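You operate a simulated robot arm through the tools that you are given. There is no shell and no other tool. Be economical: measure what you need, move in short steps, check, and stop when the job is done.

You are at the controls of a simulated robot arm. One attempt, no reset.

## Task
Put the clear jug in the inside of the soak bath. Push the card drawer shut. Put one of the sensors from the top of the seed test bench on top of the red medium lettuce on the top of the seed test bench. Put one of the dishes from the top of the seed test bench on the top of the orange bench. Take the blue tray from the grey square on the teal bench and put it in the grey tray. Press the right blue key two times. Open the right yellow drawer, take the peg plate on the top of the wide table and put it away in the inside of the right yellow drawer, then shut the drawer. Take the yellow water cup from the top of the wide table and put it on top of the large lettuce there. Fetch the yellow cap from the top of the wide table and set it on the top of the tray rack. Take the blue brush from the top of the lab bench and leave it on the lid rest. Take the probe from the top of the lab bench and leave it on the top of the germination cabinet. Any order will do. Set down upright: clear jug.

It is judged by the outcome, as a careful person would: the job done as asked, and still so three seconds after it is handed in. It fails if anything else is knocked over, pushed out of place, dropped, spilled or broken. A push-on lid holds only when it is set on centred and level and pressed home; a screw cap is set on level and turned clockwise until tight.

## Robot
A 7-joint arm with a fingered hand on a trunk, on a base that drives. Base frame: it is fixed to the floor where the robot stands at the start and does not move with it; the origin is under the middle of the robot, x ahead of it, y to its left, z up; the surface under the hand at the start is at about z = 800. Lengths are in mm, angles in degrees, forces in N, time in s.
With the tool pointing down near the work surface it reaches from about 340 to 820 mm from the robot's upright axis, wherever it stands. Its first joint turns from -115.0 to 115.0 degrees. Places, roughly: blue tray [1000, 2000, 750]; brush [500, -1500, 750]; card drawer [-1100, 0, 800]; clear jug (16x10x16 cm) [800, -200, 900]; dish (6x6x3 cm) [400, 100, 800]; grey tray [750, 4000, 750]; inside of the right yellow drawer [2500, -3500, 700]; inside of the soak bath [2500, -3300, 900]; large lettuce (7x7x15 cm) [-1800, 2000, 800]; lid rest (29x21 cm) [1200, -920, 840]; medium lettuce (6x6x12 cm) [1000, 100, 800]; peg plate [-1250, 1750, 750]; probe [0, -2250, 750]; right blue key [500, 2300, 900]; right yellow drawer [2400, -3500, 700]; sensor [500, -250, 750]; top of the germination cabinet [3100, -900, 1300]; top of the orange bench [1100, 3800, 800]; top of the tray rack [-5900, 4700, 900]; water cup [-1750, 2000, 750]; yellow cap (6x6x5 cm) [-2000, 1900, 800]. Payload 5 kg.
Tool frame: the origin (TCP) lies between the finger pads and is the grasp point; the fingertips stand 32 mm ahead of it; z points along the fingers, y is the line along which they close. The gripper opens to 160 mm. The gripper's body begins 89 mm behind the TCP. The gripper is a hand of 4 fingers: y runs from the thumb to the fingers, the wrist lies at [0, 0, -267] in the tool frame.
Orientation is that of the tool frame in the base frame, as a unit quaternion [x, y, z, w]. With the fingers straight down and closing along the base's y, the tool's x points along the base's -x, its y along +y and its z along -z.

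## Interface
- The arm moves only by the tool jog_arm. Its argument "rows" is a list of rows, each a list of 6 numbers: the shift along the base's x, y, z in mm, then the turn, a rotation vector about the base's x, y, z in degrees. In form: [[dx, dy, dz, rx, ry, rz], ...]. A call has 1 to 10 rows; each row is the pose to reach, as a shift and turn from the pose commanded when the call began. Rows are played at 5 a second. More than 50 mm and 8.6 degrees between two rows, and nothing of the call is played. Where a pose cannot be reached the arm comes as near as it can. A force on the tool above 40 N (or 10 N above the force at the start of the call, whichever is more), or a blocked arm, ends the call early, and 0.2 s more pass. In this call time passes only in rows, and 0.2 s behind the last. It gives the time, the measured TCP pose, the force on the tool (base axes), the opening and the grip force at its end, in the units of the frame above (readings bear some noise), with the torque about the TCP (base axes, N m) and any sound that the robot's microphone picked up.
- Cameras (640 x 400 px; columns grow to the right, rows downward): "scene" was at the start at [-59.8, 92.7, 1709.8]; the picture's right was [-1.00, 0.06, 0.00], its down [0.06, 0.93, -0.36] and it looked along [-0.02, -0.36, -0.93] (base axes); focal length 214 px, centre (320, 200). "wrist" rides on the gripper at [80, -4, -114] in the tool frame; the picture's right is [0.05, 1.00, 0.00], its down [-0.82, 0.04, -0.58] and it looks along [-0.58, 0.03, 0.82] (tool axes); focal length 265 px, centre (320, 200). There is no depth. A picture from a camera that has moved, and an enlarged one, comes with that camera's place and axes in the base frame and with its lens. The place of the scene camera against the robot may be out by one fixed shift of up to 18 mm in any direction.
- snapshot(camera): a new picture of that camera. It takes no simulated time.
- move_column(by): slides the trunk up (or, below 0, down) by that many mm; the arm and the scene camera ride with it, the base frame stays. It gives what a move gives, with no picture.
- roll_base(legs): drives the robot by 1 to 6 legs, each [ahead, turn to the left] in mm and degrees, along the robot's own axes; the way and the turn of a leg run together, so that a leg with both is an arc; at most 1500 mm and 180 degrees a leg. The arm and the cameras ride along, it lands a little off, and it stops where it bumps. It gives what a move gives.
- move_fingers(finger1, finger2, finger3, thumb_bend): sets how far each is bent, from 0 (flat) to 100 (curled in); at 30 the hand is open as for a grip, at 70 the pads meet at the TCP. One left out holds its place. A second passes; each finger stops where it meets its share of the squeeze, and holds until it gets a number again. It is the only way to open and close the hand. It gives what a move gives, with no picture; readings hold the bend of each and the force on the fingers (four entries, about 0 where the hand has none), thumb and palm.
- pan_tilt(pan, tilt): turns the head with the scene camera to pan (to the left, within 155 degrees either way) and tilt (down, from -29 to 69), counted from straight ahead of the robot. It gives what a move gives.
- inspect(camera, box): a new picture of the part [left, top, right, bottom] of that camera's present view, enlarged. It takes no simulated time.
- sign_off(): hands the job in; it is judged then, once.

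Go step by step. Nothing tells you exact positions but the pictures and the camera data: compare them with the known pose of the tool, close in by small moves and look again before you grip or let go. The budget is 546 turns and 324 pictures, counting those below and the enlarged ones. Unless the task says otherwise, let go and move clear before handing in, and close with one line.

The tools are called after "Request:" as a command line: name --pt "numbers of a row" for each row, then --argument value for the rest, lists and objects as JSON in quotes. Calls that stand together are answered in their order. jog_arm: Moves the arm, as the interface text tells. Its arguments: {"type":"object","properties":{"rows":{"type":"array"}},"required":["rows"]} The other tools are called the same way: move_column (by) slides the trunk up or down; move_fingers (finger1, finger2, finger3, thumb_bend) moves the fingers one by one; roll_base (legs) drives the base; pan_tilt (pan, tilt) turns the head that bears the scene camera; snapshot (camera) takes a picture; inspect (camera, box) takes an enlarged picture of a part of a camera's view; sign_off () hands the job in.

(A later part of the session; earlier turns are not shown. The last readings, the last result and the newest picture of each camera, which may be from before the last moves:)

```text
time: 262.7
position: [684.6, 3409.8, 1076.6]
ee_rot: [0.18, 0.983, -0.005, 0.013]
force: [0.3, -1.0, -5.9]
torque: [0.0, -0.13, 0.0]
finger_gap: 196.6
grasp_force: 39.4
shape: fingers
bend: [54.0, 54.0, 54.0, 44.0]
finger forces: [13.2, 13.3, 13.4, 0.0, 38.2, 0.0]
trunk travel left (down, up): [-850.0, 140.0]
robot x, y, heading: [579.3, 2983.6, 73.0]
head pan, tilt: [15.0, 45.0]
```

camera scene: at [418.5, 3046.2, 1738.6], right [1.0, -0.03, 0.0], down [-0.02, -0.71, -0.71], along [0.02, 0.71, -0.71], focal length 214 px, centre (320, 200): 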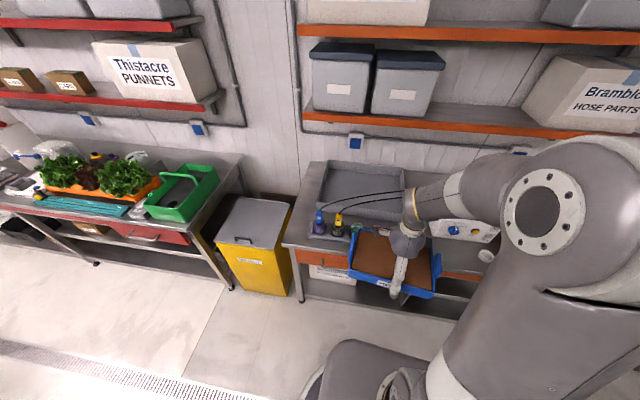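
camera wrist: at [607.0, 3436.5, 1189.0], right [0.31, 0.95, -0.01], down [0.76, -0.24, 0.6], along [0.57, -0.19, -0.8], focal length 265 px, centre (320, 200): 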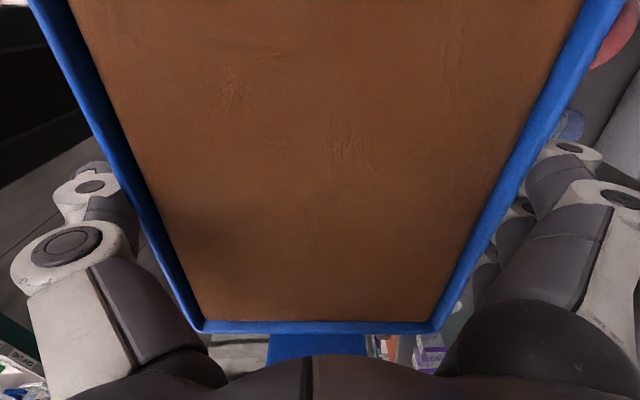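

Grey tray centre is near (700, 4010), with probe cables crossing its front at up to z≈1000 and a shelf above the back. I raise the tray and drive closer to see better.

Request:
jog_arm --pt "0 0 30 0 0 0" --pt "0 0 55 0 0 0"

Request:
roll_base --legs '[[0, 28], [380, 0], [0, -28]]'

Request:
pan_tilt --pan 5 --tilt 40

Request:
snapshot --camera "scene"

```text
time: 263.3
position: [685.8, 3410.4, 1132.3]
ee_rot: [0.18, 0.984, -0.005, 0.012]
force: [-0.3, -0.1, -5.7]
torque: [-0.06, -0.1, 0.0]
finger_gap: 196.5
grasp_force: 39.1
shape: fingers
bend: [54.0, 54.0, 54.0, 44.0]
finger forces: [13.1, 13.2, 13.2, 0.0, 38.1, 0.0]
trunk travel left (down, up): [-850.0, 140.0]
robot x, y, heading: [585.2, 2983.5, 73.1]
head pan, tilt: [15.0, 45.0]
```

```text
time: 267.0
position: [407.4, 3743.7, 1131.2]
ee_rot: [-0.061, 0.998, -0.001, 0.014]
force: [0.4, -1.6, -5.6]
torque: [0.08, -0.1, 0.02]
finger_gap: 196.1
grasp_force: 39.0
shape: fingers
bend: [54.0, 54.0, 54.0, 45.0]
finger forces: [13.1, 13.2, 13.2, 0.0, 38.1, 0.1]
trunk travel left (down, up): [-850.0, 140.0]
robot x, y, heading: [508.1, 3316.3, 101.0]
head pan, tilt: [15.0, 45.0]
stopped in leg 2: the robot was blocked; the commanded pose is now the measured one
```

```text
time: 267.7
position: [408.8, 3744.2, 1131.3]
ee_rot: [-0.059, 0.998, -0.002, 0.013]
force: [0.7, -0.2, -6.0]
torque: [0.03, -0.14, -0.01]
finger_gap: 196.2
grasp_force: 38.8
shape: fingers
bend: [54.0, 54.0, 54.0, 45.0]
finger forces: [13.1, 13.1, 13.2, 0.0, 38.0, 0.1]
trunk travel left (down, up): [-850.0, 140.0]
robot x, y, heading: [511.8, 3321.4, 100.8]
head pan, tilt: [5.0, 40.0]
```

```text
200 pictures are left
camera scene: at [349.9, 3304.5, 1745.8], right [0.96, 0.27, 0.0], down [0.17, -0.62, -0.77], along [-0.21, 0.74, -0.64], focal length 214 px, centre (320, 200)
```

scene: 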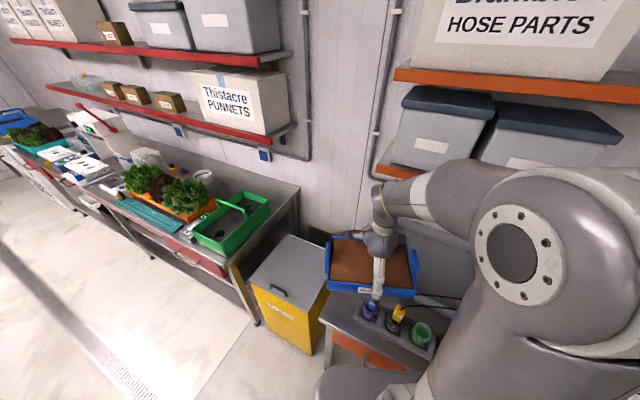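

Request:
roll_base --legs '[[-40, 0], [0, -28], [30, 0]]'

Request:
pan_tilt --pan 10 --tilt 40

Request:
snapshot --camera "scene"

Request:
pan_tilt --pan 30 --tilt 20

Request:
snapshot --camera "scene"

```text
time: 270.4
position: [639.1, 3735.5, 1130.1]
ee_rot: [0.183, 0.983, -0.006, 0.012]
force: [-0.7, 0.6, -6.8]
torque: [-0.12, -0.09, -0.01]
finger_gap: 196.0
grasp_force: 38.5
shape: fingers
bend: [54.0, 54.0, 54.0, 45.0]
finger forces: [13.1, 13.1, 13.1, 0.0, 37.2, 0.0]
trunk travel left (down, up): [-850.0, 140.0]
robot x, y, heading: [526.1, 3309.2, 73.1]
head pan, tilt: [5.0, 40.0]
```

```text
time: 271.1
position: [637.8, 3733.1, 1132.0]
ee_rot: [0.183, 0.983, -0.005, 0.013]
force: [0.5, -0.7, -5.6]
torque: [-0.04, -0.09, -0.02]
finger_gap: 196.3
grasp_force: 38.5
shape: fingers
bend: [54.0, 54.0, 54.0, 45.0]
finger forces: [12.9, 13.0, 13.0, 0.0, 37.4, 0.0]
trunk travel left (down, up): [-850.0, 140.0]
robot x, y, heading: [529.2, 3307.4, 72.7]
head pan, tilt: [10.0, 40.0]
```

```text
199 pictures are left
camera scene: at [375.6, 3373.5, 1745.9], right [0.99, -0.13, 0.0], down [-0.08, -0.64, -0.77], along [0.1, 0.76, -0.64], focal length 214 px, centre (320, 200)
```

scene: 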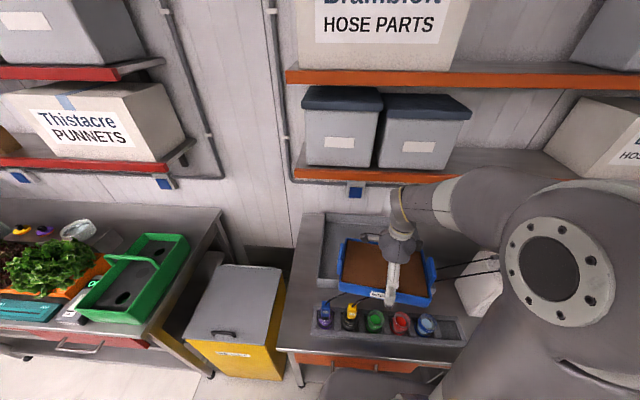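

```text
time: 271.9
position: [638.2, 3734.4, 1131.0]
ee_rot: [0.182, 0.983, -0.004, 0.012]
force: [-0.1, -0.1, -5.3]
torque: [-0.07, -0.09, -0.01]
finger_gap: 195.9
grasp_force: 38.7
shape: fingers
bend: [54.0, 54.0, 54.0, 45.0]
finger forces: [12.8, 13.0, 13.0, 0.0, 37.5, 0.0]
trunk travel left (down, up): [-850.0, 140.0]
robot x, y, heading: [529.6, 3309.3, 73.1]
head pan, tilt: [30.0, 20.0]
```

```text
198 pictures are left
camera scene: at [344.5, 3380.4, 1777.2], right [0.98, 0.22, 0.0], down [0.08, -0.33, -0.94], along [-0.21, 0.92, -0.34], focal length 214 px, centre (320, 200)
```

scene: 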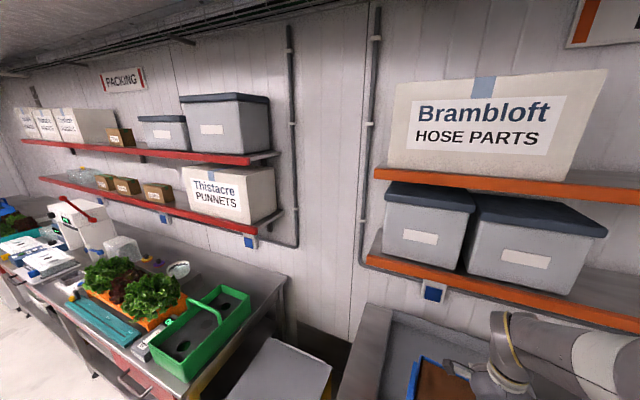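

The shelf front is around y≈4120 and z≈1235, so placing at y=4000 is feasible. Move the tray over the grey tray.

Request:
jog_arm --pt "8 38 0 0 0 1" --pt "16 76 0 0 0 2" --pt "24 114 0 0 0 3" --pt "31 152 0 0 0 4" --pt "38 190 0 0 0 5" --pt "45 228 0 0 0 6" --pt "52 262 0 0 0 7"

Request:
pan_tilt --pan 10 --tilt 40

Request:
snapshot --camera "scene"

Request:
snapshot --camera "wrist"

```text
time: 273.5
position: [688.6, 3988.7, 1129.2]
ee_rot: [0.126, 0.992, -0.01, 0.01]
force: [-5.6, -22.4, 1.0]
torque: [3.35, -0.9, 0.06]
finger_gap: 195.4
grasp_force: 49.3
shape: fingers
bend: [55.0, 54.0, 54.0, 45.0]
finger forces: [13.1, 12.8, 12.9, 0.1, 37.2, 23.1]
trunk travel left (down, up): [-850.0, 140.0]
robot x, y, heading: [527.1, 3309.2, 72.6]
head pan, tilt: [30.0, 20.0]
stopped in row 7: the force on the tool passed its limit at 77 N (the readings are from after the stop); the commanded pose is now the measured one
```

```text
time: 274.4
position: [688.0, 3989.2, 1130.6]
ee_rot: [0.126, 0.992, -0.009, 0.011]
force: [-3.9, -17.3, -7.1]
torque: [2.34, -0.62, 0.07]
finger_gap: 196.1
grasp_force: 47.1
shape: fingers
bend: [55.0, 54.0, 54.0, 45.0]
finger forces: [13.2, 12.9, 12.8, 0.0, 37.0, 18.8]
trunk travel left (down, up): [-850.0, 140.0]
robot x, y, heading: [531.7, 3310.4, 72.8]
head pan, tilt: [10.0, 40.0]
```

```text
197 pictures are left
camera scene: at [375.0, 3370.9, 1746.0], right [0.99, -0.13, 0.0], down [-0.08, -0.64, -0.77], along [0.1, 0.76, -0.64], focal length 214 px, centre (320, 200)
```

scene: 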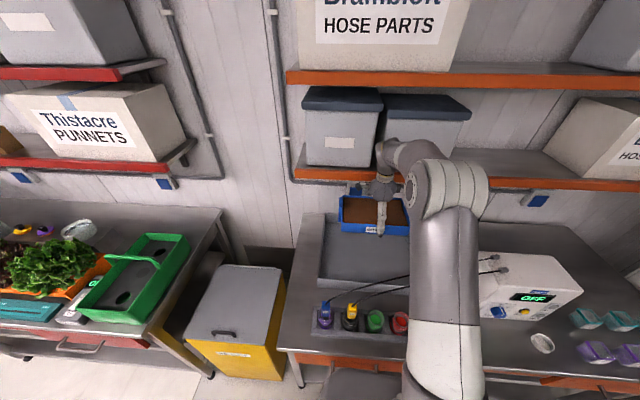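

```text
196 pictures are left
camera wrist: at [608.4, 4006.9, 1241.6], right [0.2, 0.98, -0.02], down [0.79, -0.15, 0.6], along [0.58, -0.13, -0.8], focal length 265 px, centre (320, 200)
```

wrist: 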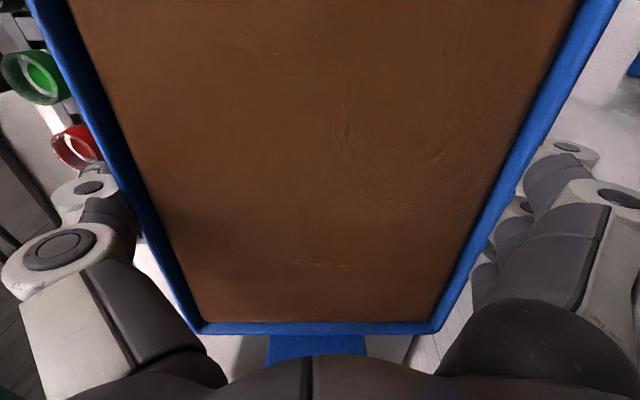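

The palm brushed the shelf front. Back off 25 mm in y, then descend toward the grey tray.

Request:
jog_arm --pt "-3 -15 0 0 0 0" --pt "-5 -28 0 0 0 0" --pt "-5 -28 -35 0 0 0" --pt "-5 -28 -75 0 0 0" --pt "-5 -28 -115 0 0 0" --pt "-5 -28 -150 0 0 0"

Request:
snapshot --camera "scene"

```text
time: 275.8
position: [684.6, 3963.9, 978.4]
ee_rot: [0.127, 0.992, -0.009, 0.011]
force: [-0.3, 1.0, -5.2]
torque: [-0.07, -0.12, -0.04]
finger_gap: 195.5
grasp_force: 37.1
shape: fingers
bend: [55.0, 54.0, 54.0, 45.0]
finger forces: [12.6, 12.5, 12.4, 0.0, 35.7, 0.0]
trunk travel left (down, up): [-850.0, 140.0]
robot x, y, heading: [530.0, 3310.2, 72.7]
head pan, tilt: [10.0, 40.0]
```

```text
195 pictures are left
camera scene: at [375.9, 3375.0, 1745.9], right [0.99, -0.13, 0.0], down [-0.08, -0.64, -0.77], along [0.1, 0.76, -0.64], focal length 214 px, centre (320, 200)
```

scene: 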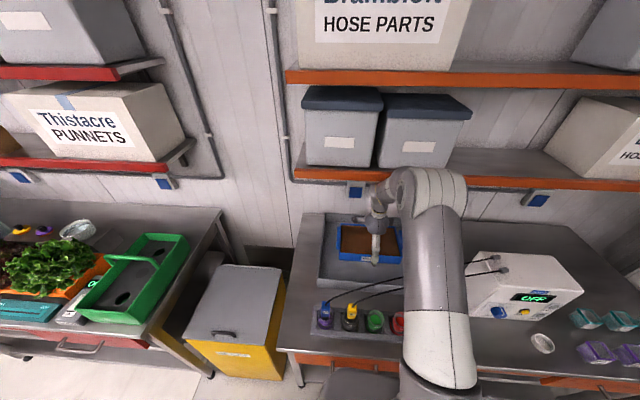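

Request:
inspect --camera "scene" --box '[290, 190, 440, 310]'

```text
3.33 times, centred on (365, 250) of scene
camera zoom: at [375.9, 3375.0, 1745.9], right [0.99, -0.13, 0.0], down [-0.08, -0.64, -0.77], along [0.1, 0.76, -0.64], focal length 715 px, centre (170, 33)
```

zoom: 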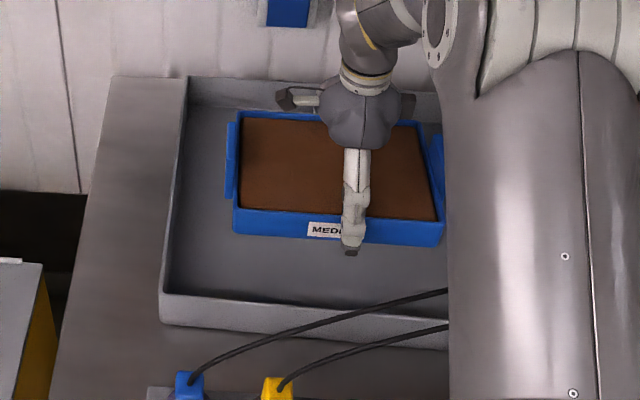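

The tray needs to go ~55 mm further back to keep the thumb off the grey tray's front wall. Lower a bit (below the shelf), then move back.

Request:
jog_arm --pt "0 0 -25 0 0 0" --pt "3 15 -25 0 0 0" --pt "6 30 -25 0 0 0" --pt "10 45 -25 0 0 0" --pt "13 58 -25 0 0 0"

Request:
inspect --camera "scene" --box '[290, 160, 440, 310]'

```text
time: 277.0
position: [692.1, 4009.4, 952.9]
ee_rot: [0.125, 0.992, -0.01, 0.011]
force: [0.7, 0.0, -6.4]
torque: [-0.02, -0.1, 0.01]
finger_gap: 195.7
grasp_force: 36.6
shape: fingers
bend: [55.0, 54.0, 54.0, 45.0]
finger forces: [12.6, 12.4, 12.3, 0.0, 35.6, 0.0]
trunk travel left (down, up): [-850.0, 140.0]
robot x, y, heading: [529.1, 3307.1, 72.9]
head pan, tilt: [10.0, 40.0]
```

```text
2.67 times, centred on (365, 235) of scene
camera zoom: at [372.2, 3360.8, 1745.5], right [0.99, -0.13, 0.0], down [-0.08, -0.63, -0.77], along [0.1, 0.76, -0.64], focal length 572 px, centre (200, 107)
```

zoom: 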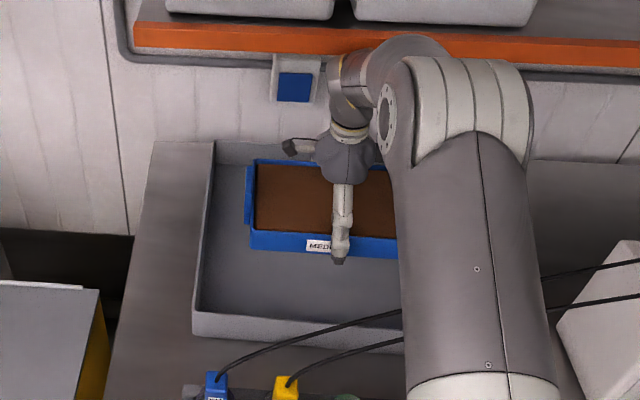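

Position is adequate: thumb will land inside the front wall. Lower in steps.

Request:
jog_arm --pt "0 -4 -12 0 0 0" --pt "0 -6 -24 0 0 0" --pt "0 -6 -36 0 0 0" --pt "0 -6 -44 0 0 0" --pt "0 -6 -50 0 0 0"

Request:
inspect --camera "scene" --box '[290, 160, 440, 310]'

```text
time: 278.2
position: [696.4, 4015.9, 903.6]
ee_rot: [0.125, 0.992, -0.009, 0.011]
force: [-1.0, 0.2, -5.7]
torque: [-0.05, -0.1, -0.02]
finger_gap: 195.4
grasp_force: 36.1
shape: fingers
bend: [55.0, 54.0, 54.0, 45.0]
finger forces: [12.5, 12.3, 12.3, 0.0, 35.0, 0.0]
trunk travel left (down, up): [-850.0, 140.0]
robot x, y, heading: [530.1, 3307.2, 72.7]
head pan, tilt: [10.0, 40.0]
```

```text
2.67 times, centred on (365, 235) of scene
camera zoom: at [375.9, 3375.0, 1745.8], right [0.99, -0.13, 0.0], down [-0.08, -0.64, -0.77], along [0.1, 0.76, -0.64], focal length 572 px, centre (200, 107)
```

zoom: 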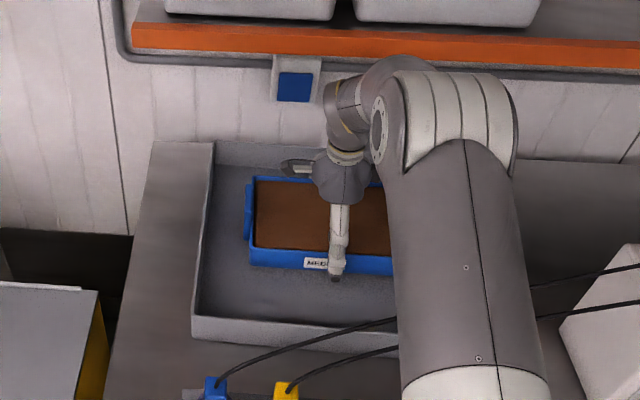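

Request:
jog_arm --pt "0 0 -4 0 0 0" --pt "0 0 -8 0 0 0" --pt "0 0 -12 0 0 0"

```text
time: 279.0
position: [696.8, 4015.0, 892.6]
ee_rot: [0.126, 0.992, -0.008, 0.011]
force: [0.6, -1.2, 1.5]
torque: [0.64, 0.13, -0.01]
finger_gap: 195.6
grasp_force: 36.8
shape: fingers
bend: [55.0, 54.0, 54.0, 45.0]
finger forces: [13.1, 12.7, 12.5, 0.1, 35.5, 0.1]
trunk travel left (down, up): [-850.0, 140.0]
robot x, y, heading: [528.9, 3306.1, 72.7]
head pan, tilt: [10.0, 40.0]
```

Touching down. Lower 2 mm and release.

Request:
jog_arm --pt "0 0 -2 0 0 0"

Request:
move_fingers --finger1 30 --finger2 30 --finger3 30 --thumb_bend 28

Request:
jog_arm --pt "0 0 4 0 0 0"

Request:
move_fingers --finger1 4 --finger2 4 --finger3 4 --thumb_bend 2

Request:
snapshot --camera "wrist"

```text
time: 279.4
position: [696.6, 4015.7, 891.5]
ee_rot: [0.125, 0.992, -0.007, 0.011]
force: [0.1, -2.8, 10.9]
torque: [1.48, -0.14, 0.0]
finger_gap: 195.7
grasp_force: 37.0
shape: fingers
bend: [55.0, 54.0, 54.0, 45.0]
finger forces: [12.9, 13.0, 13.2, 0.0, 34.8, 0.0]
trunk travel left (down, up): [-850.0, 140.0]
robot x, y, heading: [531.9, 3309.1, 72.8]
head pan, tilt: [10.0, 40.0]
```

```text
time: 280.4
position: [697.1, 4015.1, 894.3]
ee_rot: [0.125, 0.992, -0.005, 0.012]
force: [0.6, 1.3, 38.2]
torque: [2.32, -0.53, -0.1]
finger_gap: 205.9
grasp_force: 27.3
shape: fingers
bend: [25.0, 25.0, 24.0, 6.0]
finger forces: [11.5, 11.4, 11.2, 0.0, 19.6, 0.1]
trunk travel left (down, up): [-850.0, 140.0]
robot x, y, heading: [530.9, 3305.9, 72.6]
head pan, tilt: [10.0, 40.0]
```

```text
time: 280.8
position: [697.0, 4013.9, 894.8]
ee_rot: [0.125, 0.992, -0.008, 0.012]
force: [1.2, 5.7, 25.0]
torque: [1.93, -0.41, -0.06]
finger_gap: 205.4
grasp_force: 26.3
shape: fingers
bend: [24.0, 24.0, 24.0, 8.0]
finger forces: [11.6, 11.6, 11.5, 0.1, 17.3, 0.1]
trunk travel left (down, up): [-850.0, 140.0]
robot x, y, heading: [531.4, 3310.8, 72.4]
head pan, tilt: [10.0, 40.0]
```

```text
time: 281.8
position: [696.1, 4013.3, 893.4]
ee_rot: [0.127, 0.992, -0.01, 0.011]
force: [0.1, -1.1, -0.3]
torque: [-0.04, -0.01, 0.0]
finger_gap: 221.2
grasp_force: 0.1
shape: fingers
bend: [4.0, 4.0, 4.0, 2.0]
finger forces: [0.1, 0.1, 0.0, 0.1, 0.8, 0.0]
trunk travel left (down, up): [-850.0, 140.0]
robot x, y, heading: [536.6, 3310.5, 72.5]
head pan, tilt: [10.0, 40.0]
```

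```text
191 pictures are left
camera wrist: at [616.7, 4032.7, 1005.6], right [0.2, 0.98, -0.02], down [0.79, -0.15, 0.6], along [0.58, -0.13, -0.8], focal length 265 px, centre (320, 200)
```

wrist: 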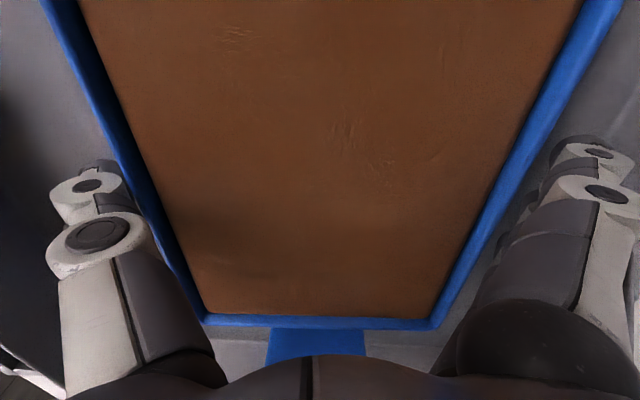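

Released. Lift, come forward, then up and away.

Request:
jog_arm --pt "0 0 20 0 0 0" --pt "0 0 45 0 0 0" --pt "-3 -15 60 0 0 0" --pt "-8 -40 75 0 0 0" --pt "-12 -65 110 0 0 0" --pt "-15 -80 155 0 0 0" --pt "-15 -80 200 0 0 0" --pt "-20 -110 235 0 0 0" --pt "-25 -150 245 0 0 0" --pt "-30 -195 245 0 0 0"

Request:
snapshot --camera "scene"

```text
time: 284.0
position: [664.1, 3817.3, 1139.9]
ee_rot: [0.127, 0.992, -0.008, 0.011]
force: [-0.8, 0.4, 0.2]
torque: [0.05, -0.01, -0.03]
finger_gap: 221.2
grasp_force: 0.0
shape: fingers
bend: [4.0, 4.0, 4.0, 2.0]
finger forces: [0.0, 0.0, 0.1, 0.1, 0.1, 0.1]
trunk travel left (down, up): [-850.0, 140.0]
robot x, y, heading: [530.8, 3301.7, 72.9]
head pan, tilt: [10.0, 40.0]
```

```text
190 pictures are left
camera scene: at [375.3, 3371.1, 1746.0], right [0.99, -0.13, 0.0], down [-0.08, -0.64, -0.77], along [0.1, 0.76, -0.64], focal length 214 px, centre (320, 200)
```

scene: 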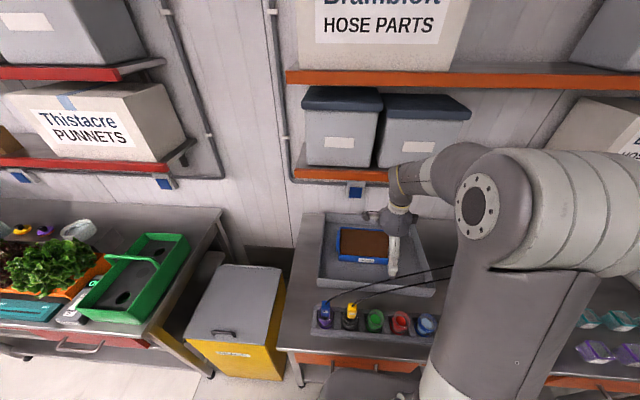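

The blue tray sits inside the grey tray. Next I turn the hand back and drive toward the wide table.

Request:
jog_arm --pt "0 -5 0 0 0 8.5" --pt "-5 -15 0 0 0 17" --pt "-10 -25 0 0 0 25.5" --pt "-15 -35 0 0 0 34" --pt "-20 -45 0 0 0 42.5" --pt "-20 -55 0 0 0 51" --pt "-20 -60 0 0 0 59.5" --pt "-20 -60 0 0 0 68" --pt "-20 -60 0 0 0 76.5" --pt "-20 -60 0 0 0 85"

Request:
move_fingers --finger1 30 --finger2 30 --finger3 30 --thumb_bend 30

Request:
roll_base --legs '[[-200, 0], [0, 157], [790, 0], [0, 35], [1150, 0], [0, -85]]'

Request:
roll_base --legs '[[600, 0]]'

Request:
pan_tilt --pan -20 --tilt 30

Request:
snapshot --camera "scene"

```text
time: 286.2
position: [647.7, 3759.2, 1138.0]
ee_rot: [-0.578, 0.816, 0.001, 0.014]
force: [1.4, 0.6, -0.8]
torque: [-0.02, 0.02, 0.01]
finger_gap: 220.9
grasp_force: 0.0
shape: fingers
bend: [4.0, 4.0, 4.0, 2.0]
finger forces: [0.1, 0.1, 0.0, 0.0, 0.0, 0.1]
trunk travel left (down, up): [-850.0, 140.0]
robot x, y, heading: [527.0, 3308.2, 72.7]
head pan, tilt: [10.0, 40.0]
```

```text
time: 287.2
position: [647.7, 3758.7, 1139.2]
ee_rot: [-0.577, 0.816, 0.0, 0.015]
force: [-0.4, -0.4, 0.3]
torque: [-0.01, 0.0, 0.01]
finger_gap: 171.5
grasp_force: 0.3
shape: fingers
bend: [30.0, 30.0, 30.0, 30.0]
finger forces: [0.0, 0.0, 0.0, 0.1, 0.0, 0.1]
trunk travel left (down, up): [-850.0, 140.0]
robot x, y, heading: [530.6, 3311.0, 72.8]
head pan, tilt: [10.0, 40.0]
```

```text
time: 309.8
position: [-620.7, 1360.5, 1138.9]
ee_rot: [1.0, -0.028, -0.012, -0.007]
force: [-1.0, 0.3, 0.1]
torque: [-0.02, 0.0, -0.02]
finger_gap: 171.8
grasp_force: 0.1
shape: fingers
bend: [30.0, 30.0, 30.0, 30.0]
finger forces: [0.0, 0.1, 0.0, 0.1, 0.0, 0.0]
trunk travel left (down, up): [-850.0, 140.0]
robot x, y, heading: [-154.9, 1372.1, 179.1]
head pan, tilt: [10.0, 40.0]
```

```text
time: 313.0
position: [-1183.7, 1367.2, 1139.6]
ee_rot: [0.999, -0.03, -0.012, -0.008]
force: [0.9, -1.6, 0.9]
torque: [0.05, 0.08, 0.04]
finger_gap: 171.5
grasp_force: 0.0
shape: fingers
bend: [30.0, 30.0, 30.0, 30.0]
finger forces: [0.0, 0.1, 0.0, 0.0, 0.1, 0.0]
trunk travel left (down, up): [-850.0, 140.0]
robot x, y, heading: [-718.0, 1379.1, 179.0]
head pan, tilt: [10.0, 40.0]
stopped in leg 1: the robot was blocked; the commanded pose is now the measured one
```

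```text
time: 313.9
position: [-1186.1, 1369.6, 1138.7]
ee_rot: [0.999, -0.03, -0.011, -0.009]
force: [0.3, -0.4, 0.8]
torque: [-0.05, -0.02, -0.03]
finger_gap: 171.3
grasp_force: 0.1
shape: fingers
bend: [30.0, 30.0, 30.0, 30.0]
finger forces: [0.0, 0.0, 0.1, 0.0, 0.0, 0.0]
trunk travel left (down, up): [-850.0, 140.0]
robot x, y, heading: [-719.5, 1380.4, 179.0]
head pan, tilt: [-20.0, 30.0]
```

```text
189 pictures are left
camera scene: at [-743.0, 1246.2, 1761.2], right [0.36, 0.93, 0.0], down [0.47, -0.18, -0.87], along [-0.81, 0.31, -0.5], focal length 214 px, centre (320, 200)
```

scene: 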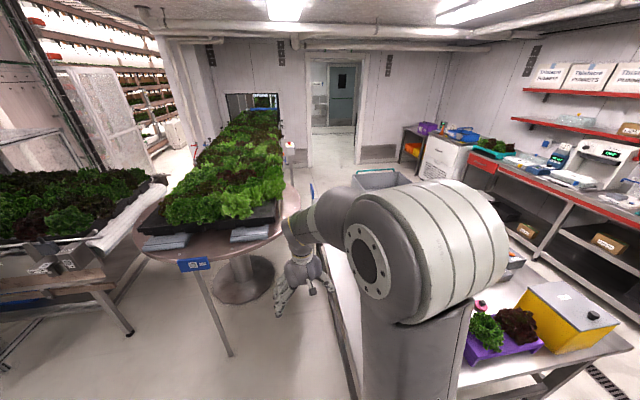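

I bumped the wide table's corner leg. Back off and pass lower, toward (-1400, 1290) on its south side.

Request:
roll_base --legs '[[-160, 0], [0, 22], [430, 0], [0, -25], [440, 0]]'

Request:
roll_base --legs '[[0, -90]]'

Request:
pan_tilt --pan 15 --tilt 45

Request:
snapshot --camera "scene"

Request:
snapshot --camera "wrist"

```text
time: 318.4
position: [-1270.4, 1097.2, 1138.4]
ee_rot: [0.989, 0.146, -0.013, -0.008]
force: [1.2, -0.9, -0.3]
torque: [0.11, 0.06, 0.02]
finger_gap: 170.7
grasp_force: 0.1
shape: fingers
bend: [30.0, 30.0, 30.0, 30.0]
finger forces: [0.0, 0.0, 0.1, 0.1, 0.0, 0.0]
trunk travel left (down, up): [-850.0, 140.0]
robot x, y, heading: [-838.9, 1267.4, -168.1]
head pan, tilt: [-20.0, 30.0]
stopped in leg 3: the robot was blocked; the commanded pose is now the measured one
```

```text
time: 322.7
position: [-1000.8, 1702.9, 1138.1]
ee_rot: [0.802, -0.597, -0.003, -0.013]
force: [-0.7, 0.2, 0.1]
torque: [-0.01, 0.0, -0.02]
finger_gap: 170.8
grasp_force: 0.1
shape: fingers
bend: [30.0, 30.0, 30.0, 30.0]
finger forces: [0.1, 0.1, 0.0, 0.0, 0.1, 0.1]
trunk travel left (down, up): [-850.0, 140.0]
robot x, y, heading: [-836.4, 1271.2, 101.5]
head pan, tilt: [-20.0, 30.0]
```

```text
time: 323.7
position: [-1003.5, 1703.4, 1138.1]
ee_rot: [0.802, -0.597, -0.005, -0.013]
force: [0.0, 0.1, -0.6]
torque: [0.01, 0.02, 0.03]
finger_gap: 170.7
grasp_force: 0.0
shape: fingers
bend: [30.0, 30.0, 30.0, 30.0]
finger forces: [0.0, 0.1, 0.0, 0.0, 0.0, 0.0]
trunk travel left (down, up): [-850.0, 140.0]
robot x, y, heading: [-835.6, 1266.6, 101.7]
head pan, tilt: [15.0, 45.0]
```

```text
188 pictures are left
camera scene: at [-1010.4, 1242.3, 1738.7], right [0.9, 0.45, 0.0], down [0.31, -0.63, -0.71], along [-0.31, 0.63, -0.71], focal length 214 px, centre (320, 200)
```

scene: 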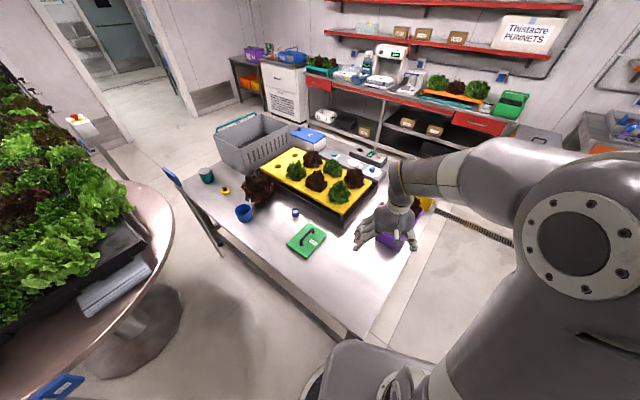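

```text
187 pictures are left
camera wrist: at [-975.0, 1624.7, 1250.8], right [-0.94, -0.33, -0.02], down [-0.28, 0.75, 0.59], along [-0.19, 0.57, -0.8], focal length 265 px, centre (320, 200)
```

wrist: 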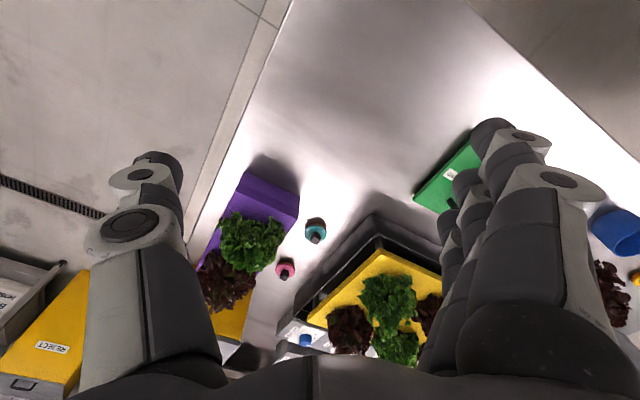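

Request:
inspect --camera "scene" --box '[180, 120, 340, 260]'

Request:
inspect --camera "scene" --box '[260, 110, 440, 280]'

```text
2.86 times, centred on (260, 190) of scene
camera zoom: at [-1010.4, 1242.3, 1738.7], right [0.9, 0.45, 0.0], down [0.31, -0.63, -0.71], along [-0.31, 0.63, -0.71], focal length 613 px, centre (491, 229)
```

zoom: 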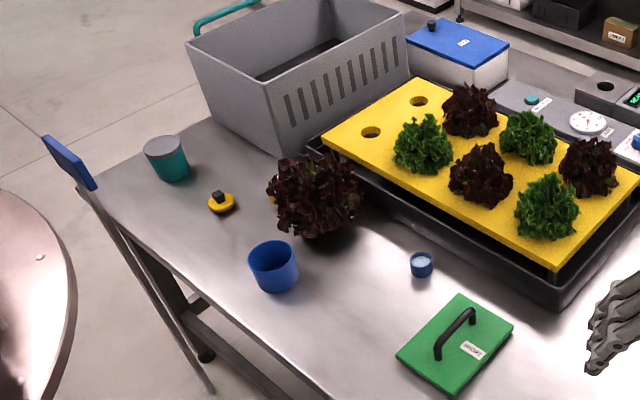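

```text
2.35 times, centred on (350, 195) of scene
camera zoom: at [-1010.4, 1242.3, 1738.7], right [0.9, 0.45, 0.0], down [0.31, -0.63, -0.71], along [-0.31, 0.63, -0.71], focal length 505 px, centre (249, 212)
```

zoom: 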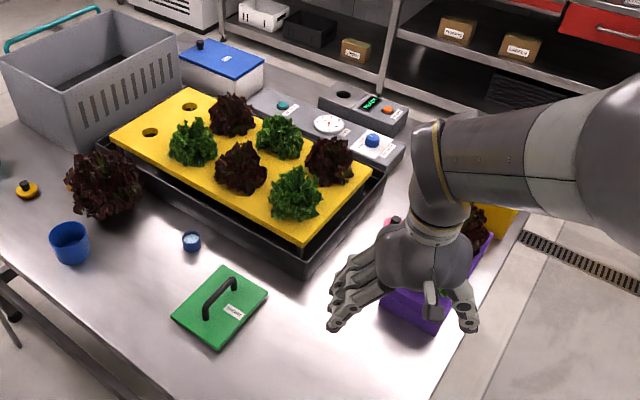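

Items found: green peg plate (-1350, 1780), large dark lettuce (-1770, 1880), yellow cap (-2000, 1875), and a bit of yellow behind the lettuce. Drive to the south side of the table.

Request:
roll_base --legs '[[-100, 0], [0, 80], [620, 0], [0, -100], [100, 0]]'

Request:
pan_tilt --pan 15 --tilt 45

Request:
snapshot --camera "scene"

Request:
snapshot --camera "wrist"

```text
time: 334.2
position: [-1665.4, 1501.2, 1139.1]
ee_rot: [0.859, -0.512, -0.007, -0.012]
force: [1.3, 0.9, 0.5]
torque: [-0.06, 0.16, 0.03]
finger_gap: 170.9
grasp_force: 0.0
shape: fingers
bend: [30.0, 30.0, 30.0, 30.0]
finger forces: [0.0, 0.0, 0.0, 0.0, 0.1, 0.0]
trunk travel left (down, up): [-850.0, 140.0]
robot x, y, heading: [-1398.0, 1118.1, 125.5]
head pan, tilt: [15.0, 45.0]
stopped in leg 4: the robot was blocked; the commanded pose is now the measured one
```

```text
time: 334.8
position: [-1670.3, 1498.2, 1139.4]
ee_rot: [0.86, -0.51, -0.005, -0.013]
force: [-0.8, -0.1, -0.3]
torque: [0.01, -0.02, 0.03]
finger_gap: 170.7
grasp_force: 0.1
shape: fingers
bend: [30.0, 30.0, 30.0, 30.0]
finger forces: [0.0, 0.0, 0.0, 0.0, 0.0, 0.0]
trunk travel left (down, up): [-850.0, 140.0]
robot x, y, heading: [-1396.9, 1116.4, 125.6]
head pan, tilt: [15.0, 45.0]
```

```text
184 pictures are left
camera scene: at [-1550.2, 1021.1, 1738.5], right [0.64, 0.77, 0.0], down [0.55, -0.45, -0.71], along [-0.54, 0.45, -0.71], focal length 214 px, centre (320, 200)
```

scene: 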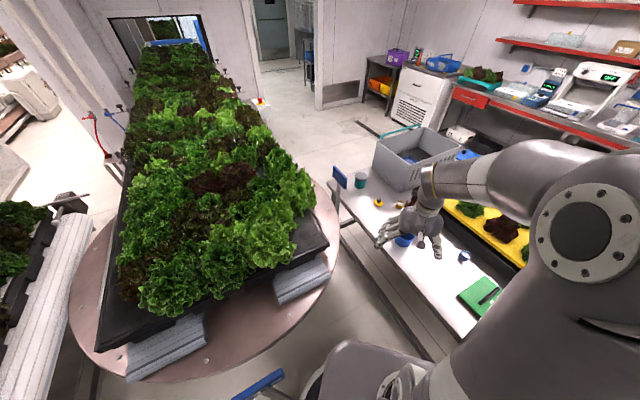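

```text
183 pictures are left
camera wrist: at [-1627.7, 1427.0, 1250.7], right [-0.85, -0.52, -0.02], down [-0.43, 0.68, 0.59], along [-0.3, 0.51, -0.8], focal length 265 px, centre (320, 200)
```

wrist: 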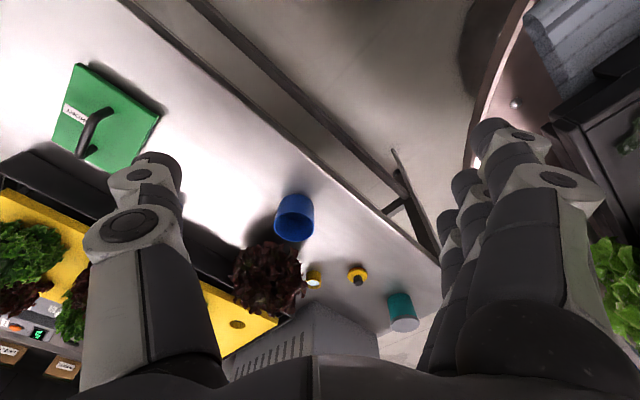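

Request:
pan_tilt --pan 40 --tilt 69

Request:
snapshot --camera "scene"

Request:
pan_tilt --pan -80 --tilt 60

Request:
snapshot --camera "scene"

```text
time: 335.7
position: [-1670.6, 1499.0, 1138.1]
ee_rot: [0.86, -0.51, -0.006, -0.012]
force: [1.0, 0.7, 0.2]
torque: [0.03, -0.01, -0.01]
finger_gap: 170.9
grasp_force: 0.1
shape: fingers
bend: [30.0, 30.0, 30.0, 30.0]
finger forces: [0.0, 0.1, 0.0, 0.0, 0.0, 0.0]
trunk travel left (down, up): [-850.0, 140.0]
robot x, y, heading: [-1395.5, 1119.2, 125.2]
head pan, tilt: [40.0, 68.8]
```

```text
182 pictures are left
camera scene: at [-1540.5, 984.1, 1709.8], right [0.25, 0.97, 0.0], down [0.9, -0.24, -0.36], along [-0.35, 0.09, -0.93], focal length 214 px, centre (320, 200)
```

scene: 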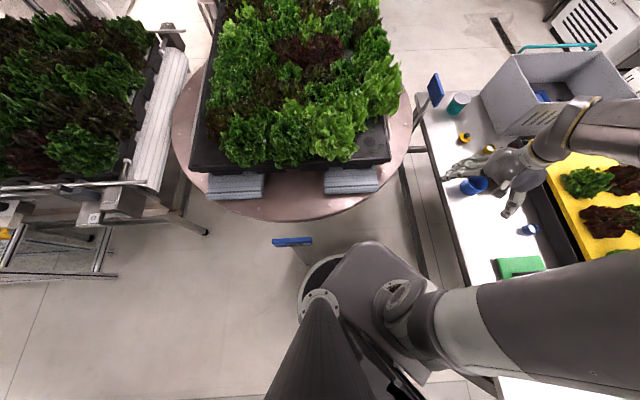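

```text
time: 337.7
position: [-1670.7, 1499.5, 1138.3]
ee_rot: [0.86, -0.51, -0.006, -0.012]
force: [0.6, 0.7, 0.3]
torque: [0.01, 0.0, 0.03]
finger_gap: 170.8
grasp_force: 0.1
shape: fingers
bend: [30.0, 30.0, 30.0, 30.0]
finger forces: [0.1, 0.0, 0.1, 0.0, 0.0, 0.1]
trunk travel left (down, up): [-850.0, 140.0]
robot x, y, heading: [-1394.2, 1118.8, 125.3]
head pan, tilt: [-80.0, 60.0]
```

```text
181 pictures are left
camera scene: at [-1439.5, 1017.4, 1719.2], right [0.71, -0.7, 0.0], down [-0.61, -0.62, -0.5], along [0.35, 0.36, -0.87], focal length 214 px, centre (320, 200)
```

scene: 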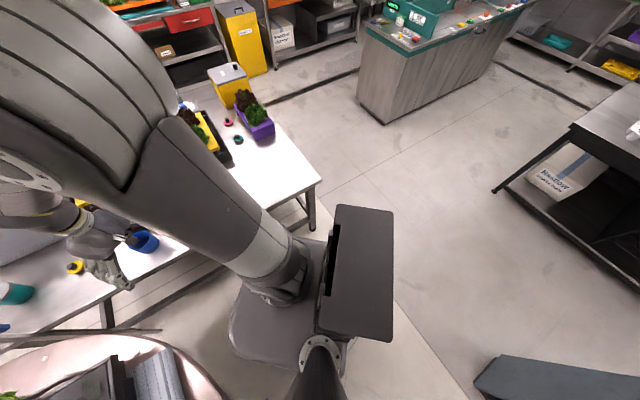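

The base is pinched near a sign pole. I'll swing back, reverse a bit and try again.

Request:
roll_base --legs '[[0, 20], [-110, 0], [0, -50]]'

```text
time: 342.2
position: [-1351.9, 1522.3, 1138.4]
ee_rot: [-0.699, 0.715, 0.002, 0.013]
force: [0.3, -0.9, -0.2]
torque: [0.01, -0.01, 0.0]
finger_gap: 171.2
grasp_force: 0.1
shape: fingers
bend: [30.0, 30.0, 30.0, 30.0]
finger forces: [0.0, 0.1, 0.1, 0.1, 0.0, 0.0]
trunk travel left (down, up): [-850.0, 140.0]
robot x, y, heading: [-1305.9, 1054.7, 95.3]
head pan, tilt: [-80.0, 60.0]
```

Request:
roll_base --legs '[[0, 23], [225, 0], [0, -25], [40, 0]]'

Request:
pan_tilt --pan 25 --tilt 50

Request:
snapshot --camera "scene"

Request:
snapshot --camera "wrist"

```text
time: 346.9
position: [-1445.4, 1765.0, 1137.4]
ee_rot: [-0.686, 0.728, 0.001, 0.012]
force: [0.0, 0.2, -0.2]
torque: [-0.04, 0.02, -0.01]
finger_gap: 171.2
grasp_force: 0.1
shape: fingers
bend: [30.0, 30.0, 30.0, 30.0]
finger forces: [0.0, 0.0, 0.1, 0.0, 0.0, 0.0]
trunk travel left (down, up): [-850.0, 140.0]
robot x, y, heading: [-1415.3, 1294.3, 93.5]
head pan, tilt: [-80.0, 60.0]
```

```text
time: 348.7
position: [-1444.8, 1762.8, 1138.8]
ee_rot: [-0.686, 0.728, 0.002, 0.012]
force: [-0.7, 0.1, 0.0]
torque: [0.03, 0.03, -0.02]
finger_gap: 170.9
grasp_force: 0.0
shape: fingers
bend: [30.0, 30.0, 30.0, 30.0]
finger forces: [0.1, 0.0, 0.1, 0.0, 0.1, 0.0]
trunk travel left (down, up): [-850.0, 140.0]
robot x, y, heading: [-1416.5, 1292.7, 93.7]
head pan, tilt: [25.0, 50.0]
```

```text
180 pictures are left
camera scene: at [-1602.1, 1285.3, 1731.7], right [0.88, 0.47, 0.0], down [0.36, -0.67, -0.64], along [-0.3, 0.57, -0.77], focal length 214 px, centre (320, 200)
```

scene: 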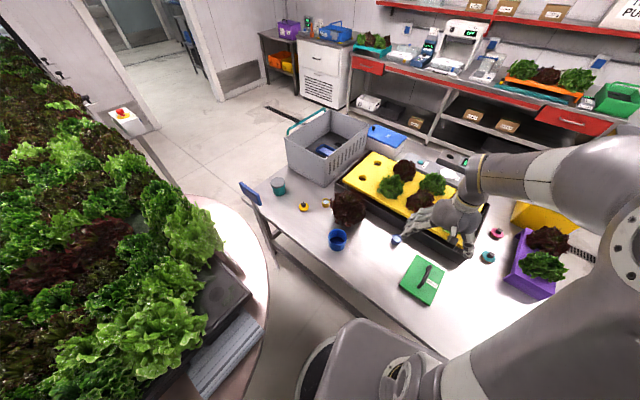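

```text
179 pictures are left
camera wrist: at [-1446.4, 1680.1, 1250.6], right [-1.0, 0.01, -0.02], down [0.0, 0.8, 0.59], along [0.02, 0.59, -0.8], focal length 265 px, centre (320, 200)
```

wrist: 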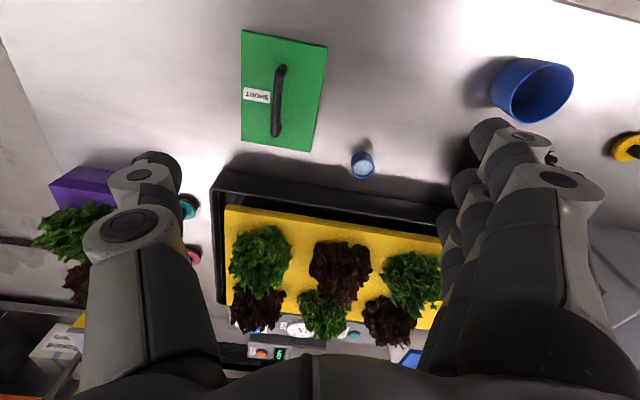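

Request:
inspect --camera "scene" --box '[250, 150, 420, 290]'

```text
2.86 times, centred on (335, 220) of scene
camera zoom: at [-1602.1, 1285.3, 1731.7], right [0.88, 0.47, 0.0], down [0.36, -0.67, -0.64], along [-0.3, 0.57, -0.77], focal length 613 px, centre (277, 143)
```

zoom: 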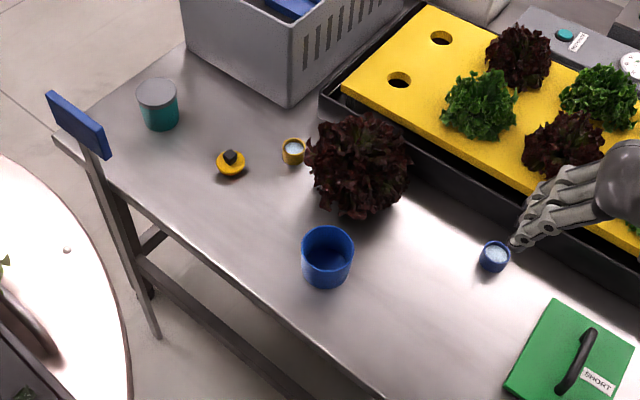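

The small yellow cup sits left of the lettuce near (-1915, 1945). I swing the hand over that area, turning it 40°, for a closer view.

Request:
jog_arm --pt "-40 10 0 0 0 4" --pt "-80 20 0 0 0 8" --pt "-120 30 0 0 0 12" --pt "-160 40 0 0 0 16" --pt "-200 50 0 0 0 20" --pt "-240 60 0 0 0 24" --pt "-280 70 0 0 0 28" --pt "-320 80 0 0 0 32" --pt "-355 87 0 0 0 36" --pt "-355 87 0 0 0 40"

Request:
snapshot --camera "wrist"

```text
time: 350.9
position: [-1799.7, 1852.0, 1140.0]
ee_rot: [0.893, -0.449, -0.006, -0.012]
force: [0.2, -0.2, 0.0]
torque: [0.02, 0.03, 0.04]
finger_gap: 171.0
grasp_force: 0.0
shape: fingers
bend: [30.0, 30.0, 30.0, 30.0]
finger forces: [0.0, 0.0, 0.0, 0.0, 0.0, 0.0]
trunk travel left (down, up): [-850.0, 140.0]
robot x, y, heading: [-1412.0, 1292.1, 93.4]
head pan, tilt: [25.0, 50.0]
```

```text
177 pictures are left
camera wrist: at [-1747.3, 1785.0, 1251.2], right [-0.77, -0.64, -0.02], down [-0.52, 0.61, 0.59], along [-0.37, 0.47, -0.8], focal length 265 px, centre (320, 200)
```

wrist: 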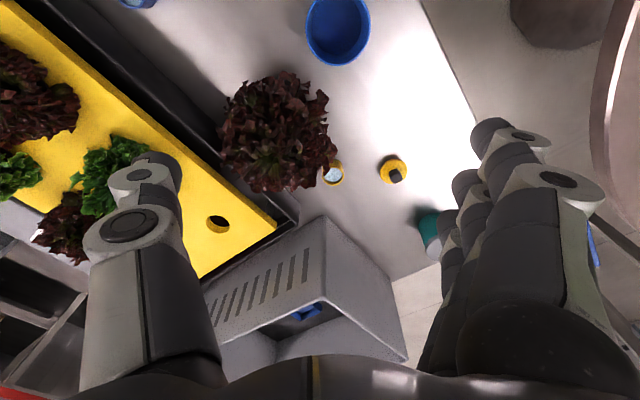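

With the table at z≈750 the cup and cap are ~885 mm away, out of reach from here. I'll go round the north of the table to its west end; first retract and drive to the northeast corner.

Request:
jog_arm --pt "40 -10 0 0 0 -4" --pt "80 -20 0 0 0 -8" --pt "120 -30 0 0 0 -12" --pt "160 -40 0 0 0 -16" --pt "200 -50 0 0 0 -20" --pt "240 -60 0 0 0 -24" --pt "280 -70 0 0 0 -28" --pt "320 -80 0 0 0 -32" --pt "350 -90 0 0 0 -36"

Request:
roll_base --legs '[[-150, 0], [0, -95], [970, 0], [0, 90], [1500, 0], [450, 0]]'

Request:
pan_tilt --pan 75 --tilt 35

Request:
snapshot --camera "scene"

```text
time: 352.9
position: [-1449.0, 1760.1, 1139.0]
ee_rot: [0.711, -0.703, -0.002, -0.013]
force: [-0.3, -0.3, 0.1]
torque: [0.01, -0.03, -0.01]
finger_gap: 170.7
grasp_force: 0.0
shape: fingers
bend: [30.0, 30.0, 30.0, 30.0]
finger forces: [0.0, 0.0, 0.0, 0.0, 0.0, 0.1]
trunk travel left (down, up): [-850.0, 140.0]
robot x, y, heading: [-1416.1, 1297.1, 93.4]
head pan, tilt: [25.0, 50.0]
```

```text
time: 376.1
position: [-363.1, 3546.7, 1137.6]
ee_rot: [-0.676, 0.737, 0.001, 0.013]
force: [-0.3, -0.4, -0.1]
torque: [-0.03, -0.01, -0.01]
finger_gap: 171.1
grasp_force: 0.0
shape: fingers
bend: [30.0, 30.0, 30.0, 30.0]
finger forces: [0.0, 0.0, 0.0, 0.0, 0.0, 0.0]
trunk travel left (down, up): [-850.0, 140.0]
robot x, y, heading: [-376.2, 3080.3, 87.8]
head pan, tilt: [25.0, 50.0]
```

```text
time: 377.3
position: [-363.7, 3546.0, 1137.0]
ee_rot: [-0.676, 0.737, 0.002, 0.013]
force: [-1.0, -1.1, 0.1]
torque: [0.01, -0.01, 0.0]
finger_gap: 170.8
grasp_force: 0.3
shape: fingers
bend: [30.0, 30.0, 30.0, 30.0]
finger forces: [0.0, 0.0, 0.0, 0.0, 0.0, 0.0]
trunk travel left (down, up): [-850.0, 140.0]
robot x, y, heading: [-378.5, 3074.2, 87.8]
head pan, tilt: [75.0, 35.0]
```

```text
176 pictures are left
camera scene: at [-615.1, 3043.3, 1753.4], right [0.3, 0.95, 0.0], down [0.55, -0.17, -0.82], along [-0.78, 0.24, -0.57], focal length 214 px, centre (320, 200)
```

scene: 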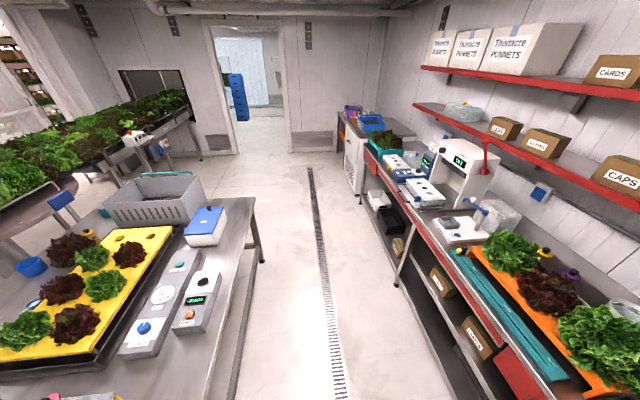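

The aisle north of the table is clear. Drive west along it and around to the table's west end.

Request:
roll_base --legs '[[0, 82], [1500, 0], [600, 0], [0, 97]]'

Request:
pan_tilt --pan 25 --tilt 40

Request:
snapshot --camera "scene"

```text
time: 395.3
position: [-2444.0, 2952.9, 1138.9]
ee_rot: [0.733, 0.681, -0.013, 0.002]
force: [0.7, 0.0, 0.1]
torque: [0.02, -0.01, 0.02]
finger_gap: 171.0
grasp_force: 0.2
shape: fingers
bend: [30.0, 30.0, 30.0, 30.0]
finger forces: [0.0, 0.0, 0.0, 0.1, 0.1, 0.1]
trunk travel left (down, up): [-850.0, 140.0]
robot x, y, heading: [-2434.7, 3421.2, -91.6]
head pan, tilt: [75.0, 35.0]
```

```text
time: 396.5
position: [-2443.9, 2953.5, 1139.0]
ee_rot: [0.733, 0.68, -0.013, 0.002]
force: [0.3, -0.8, -0.2]
torque: [0.01, 0.01, 0.01]
finger_gap: 170.8
grasp_force: 0.2
shape: fingers
bend: [30.0, 30.0, 30.0, 30.0]
finger forces: [0.0, 0.0, 0.0, 0.0, 0.0, 0.0]
trunk travel left (down, up): [-850.0, 140.0]
robot x, y, heading: [-2436.9, 3420.3, -91.6]
head pan, tilt: [25.0, 40.0]
```

```text
175 pictures are left
camera scene: at [-2241.9, 3390.1, 1745.9], right [-0.92, -0.4, 0.0], down [-0.26, 0.59, -0.77], along [0.31, -0.7, -0.64], focal length 214 px, centre (320, 200)
```

scene: 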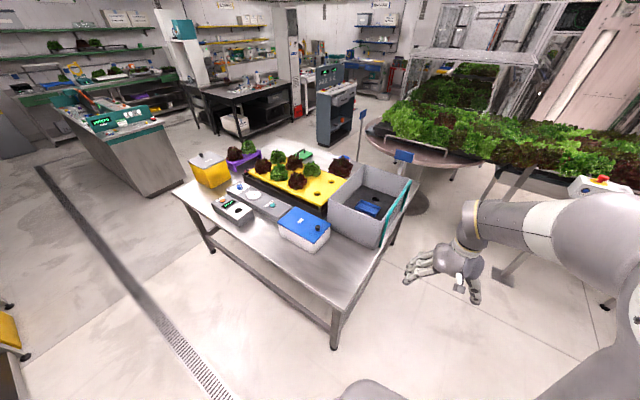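

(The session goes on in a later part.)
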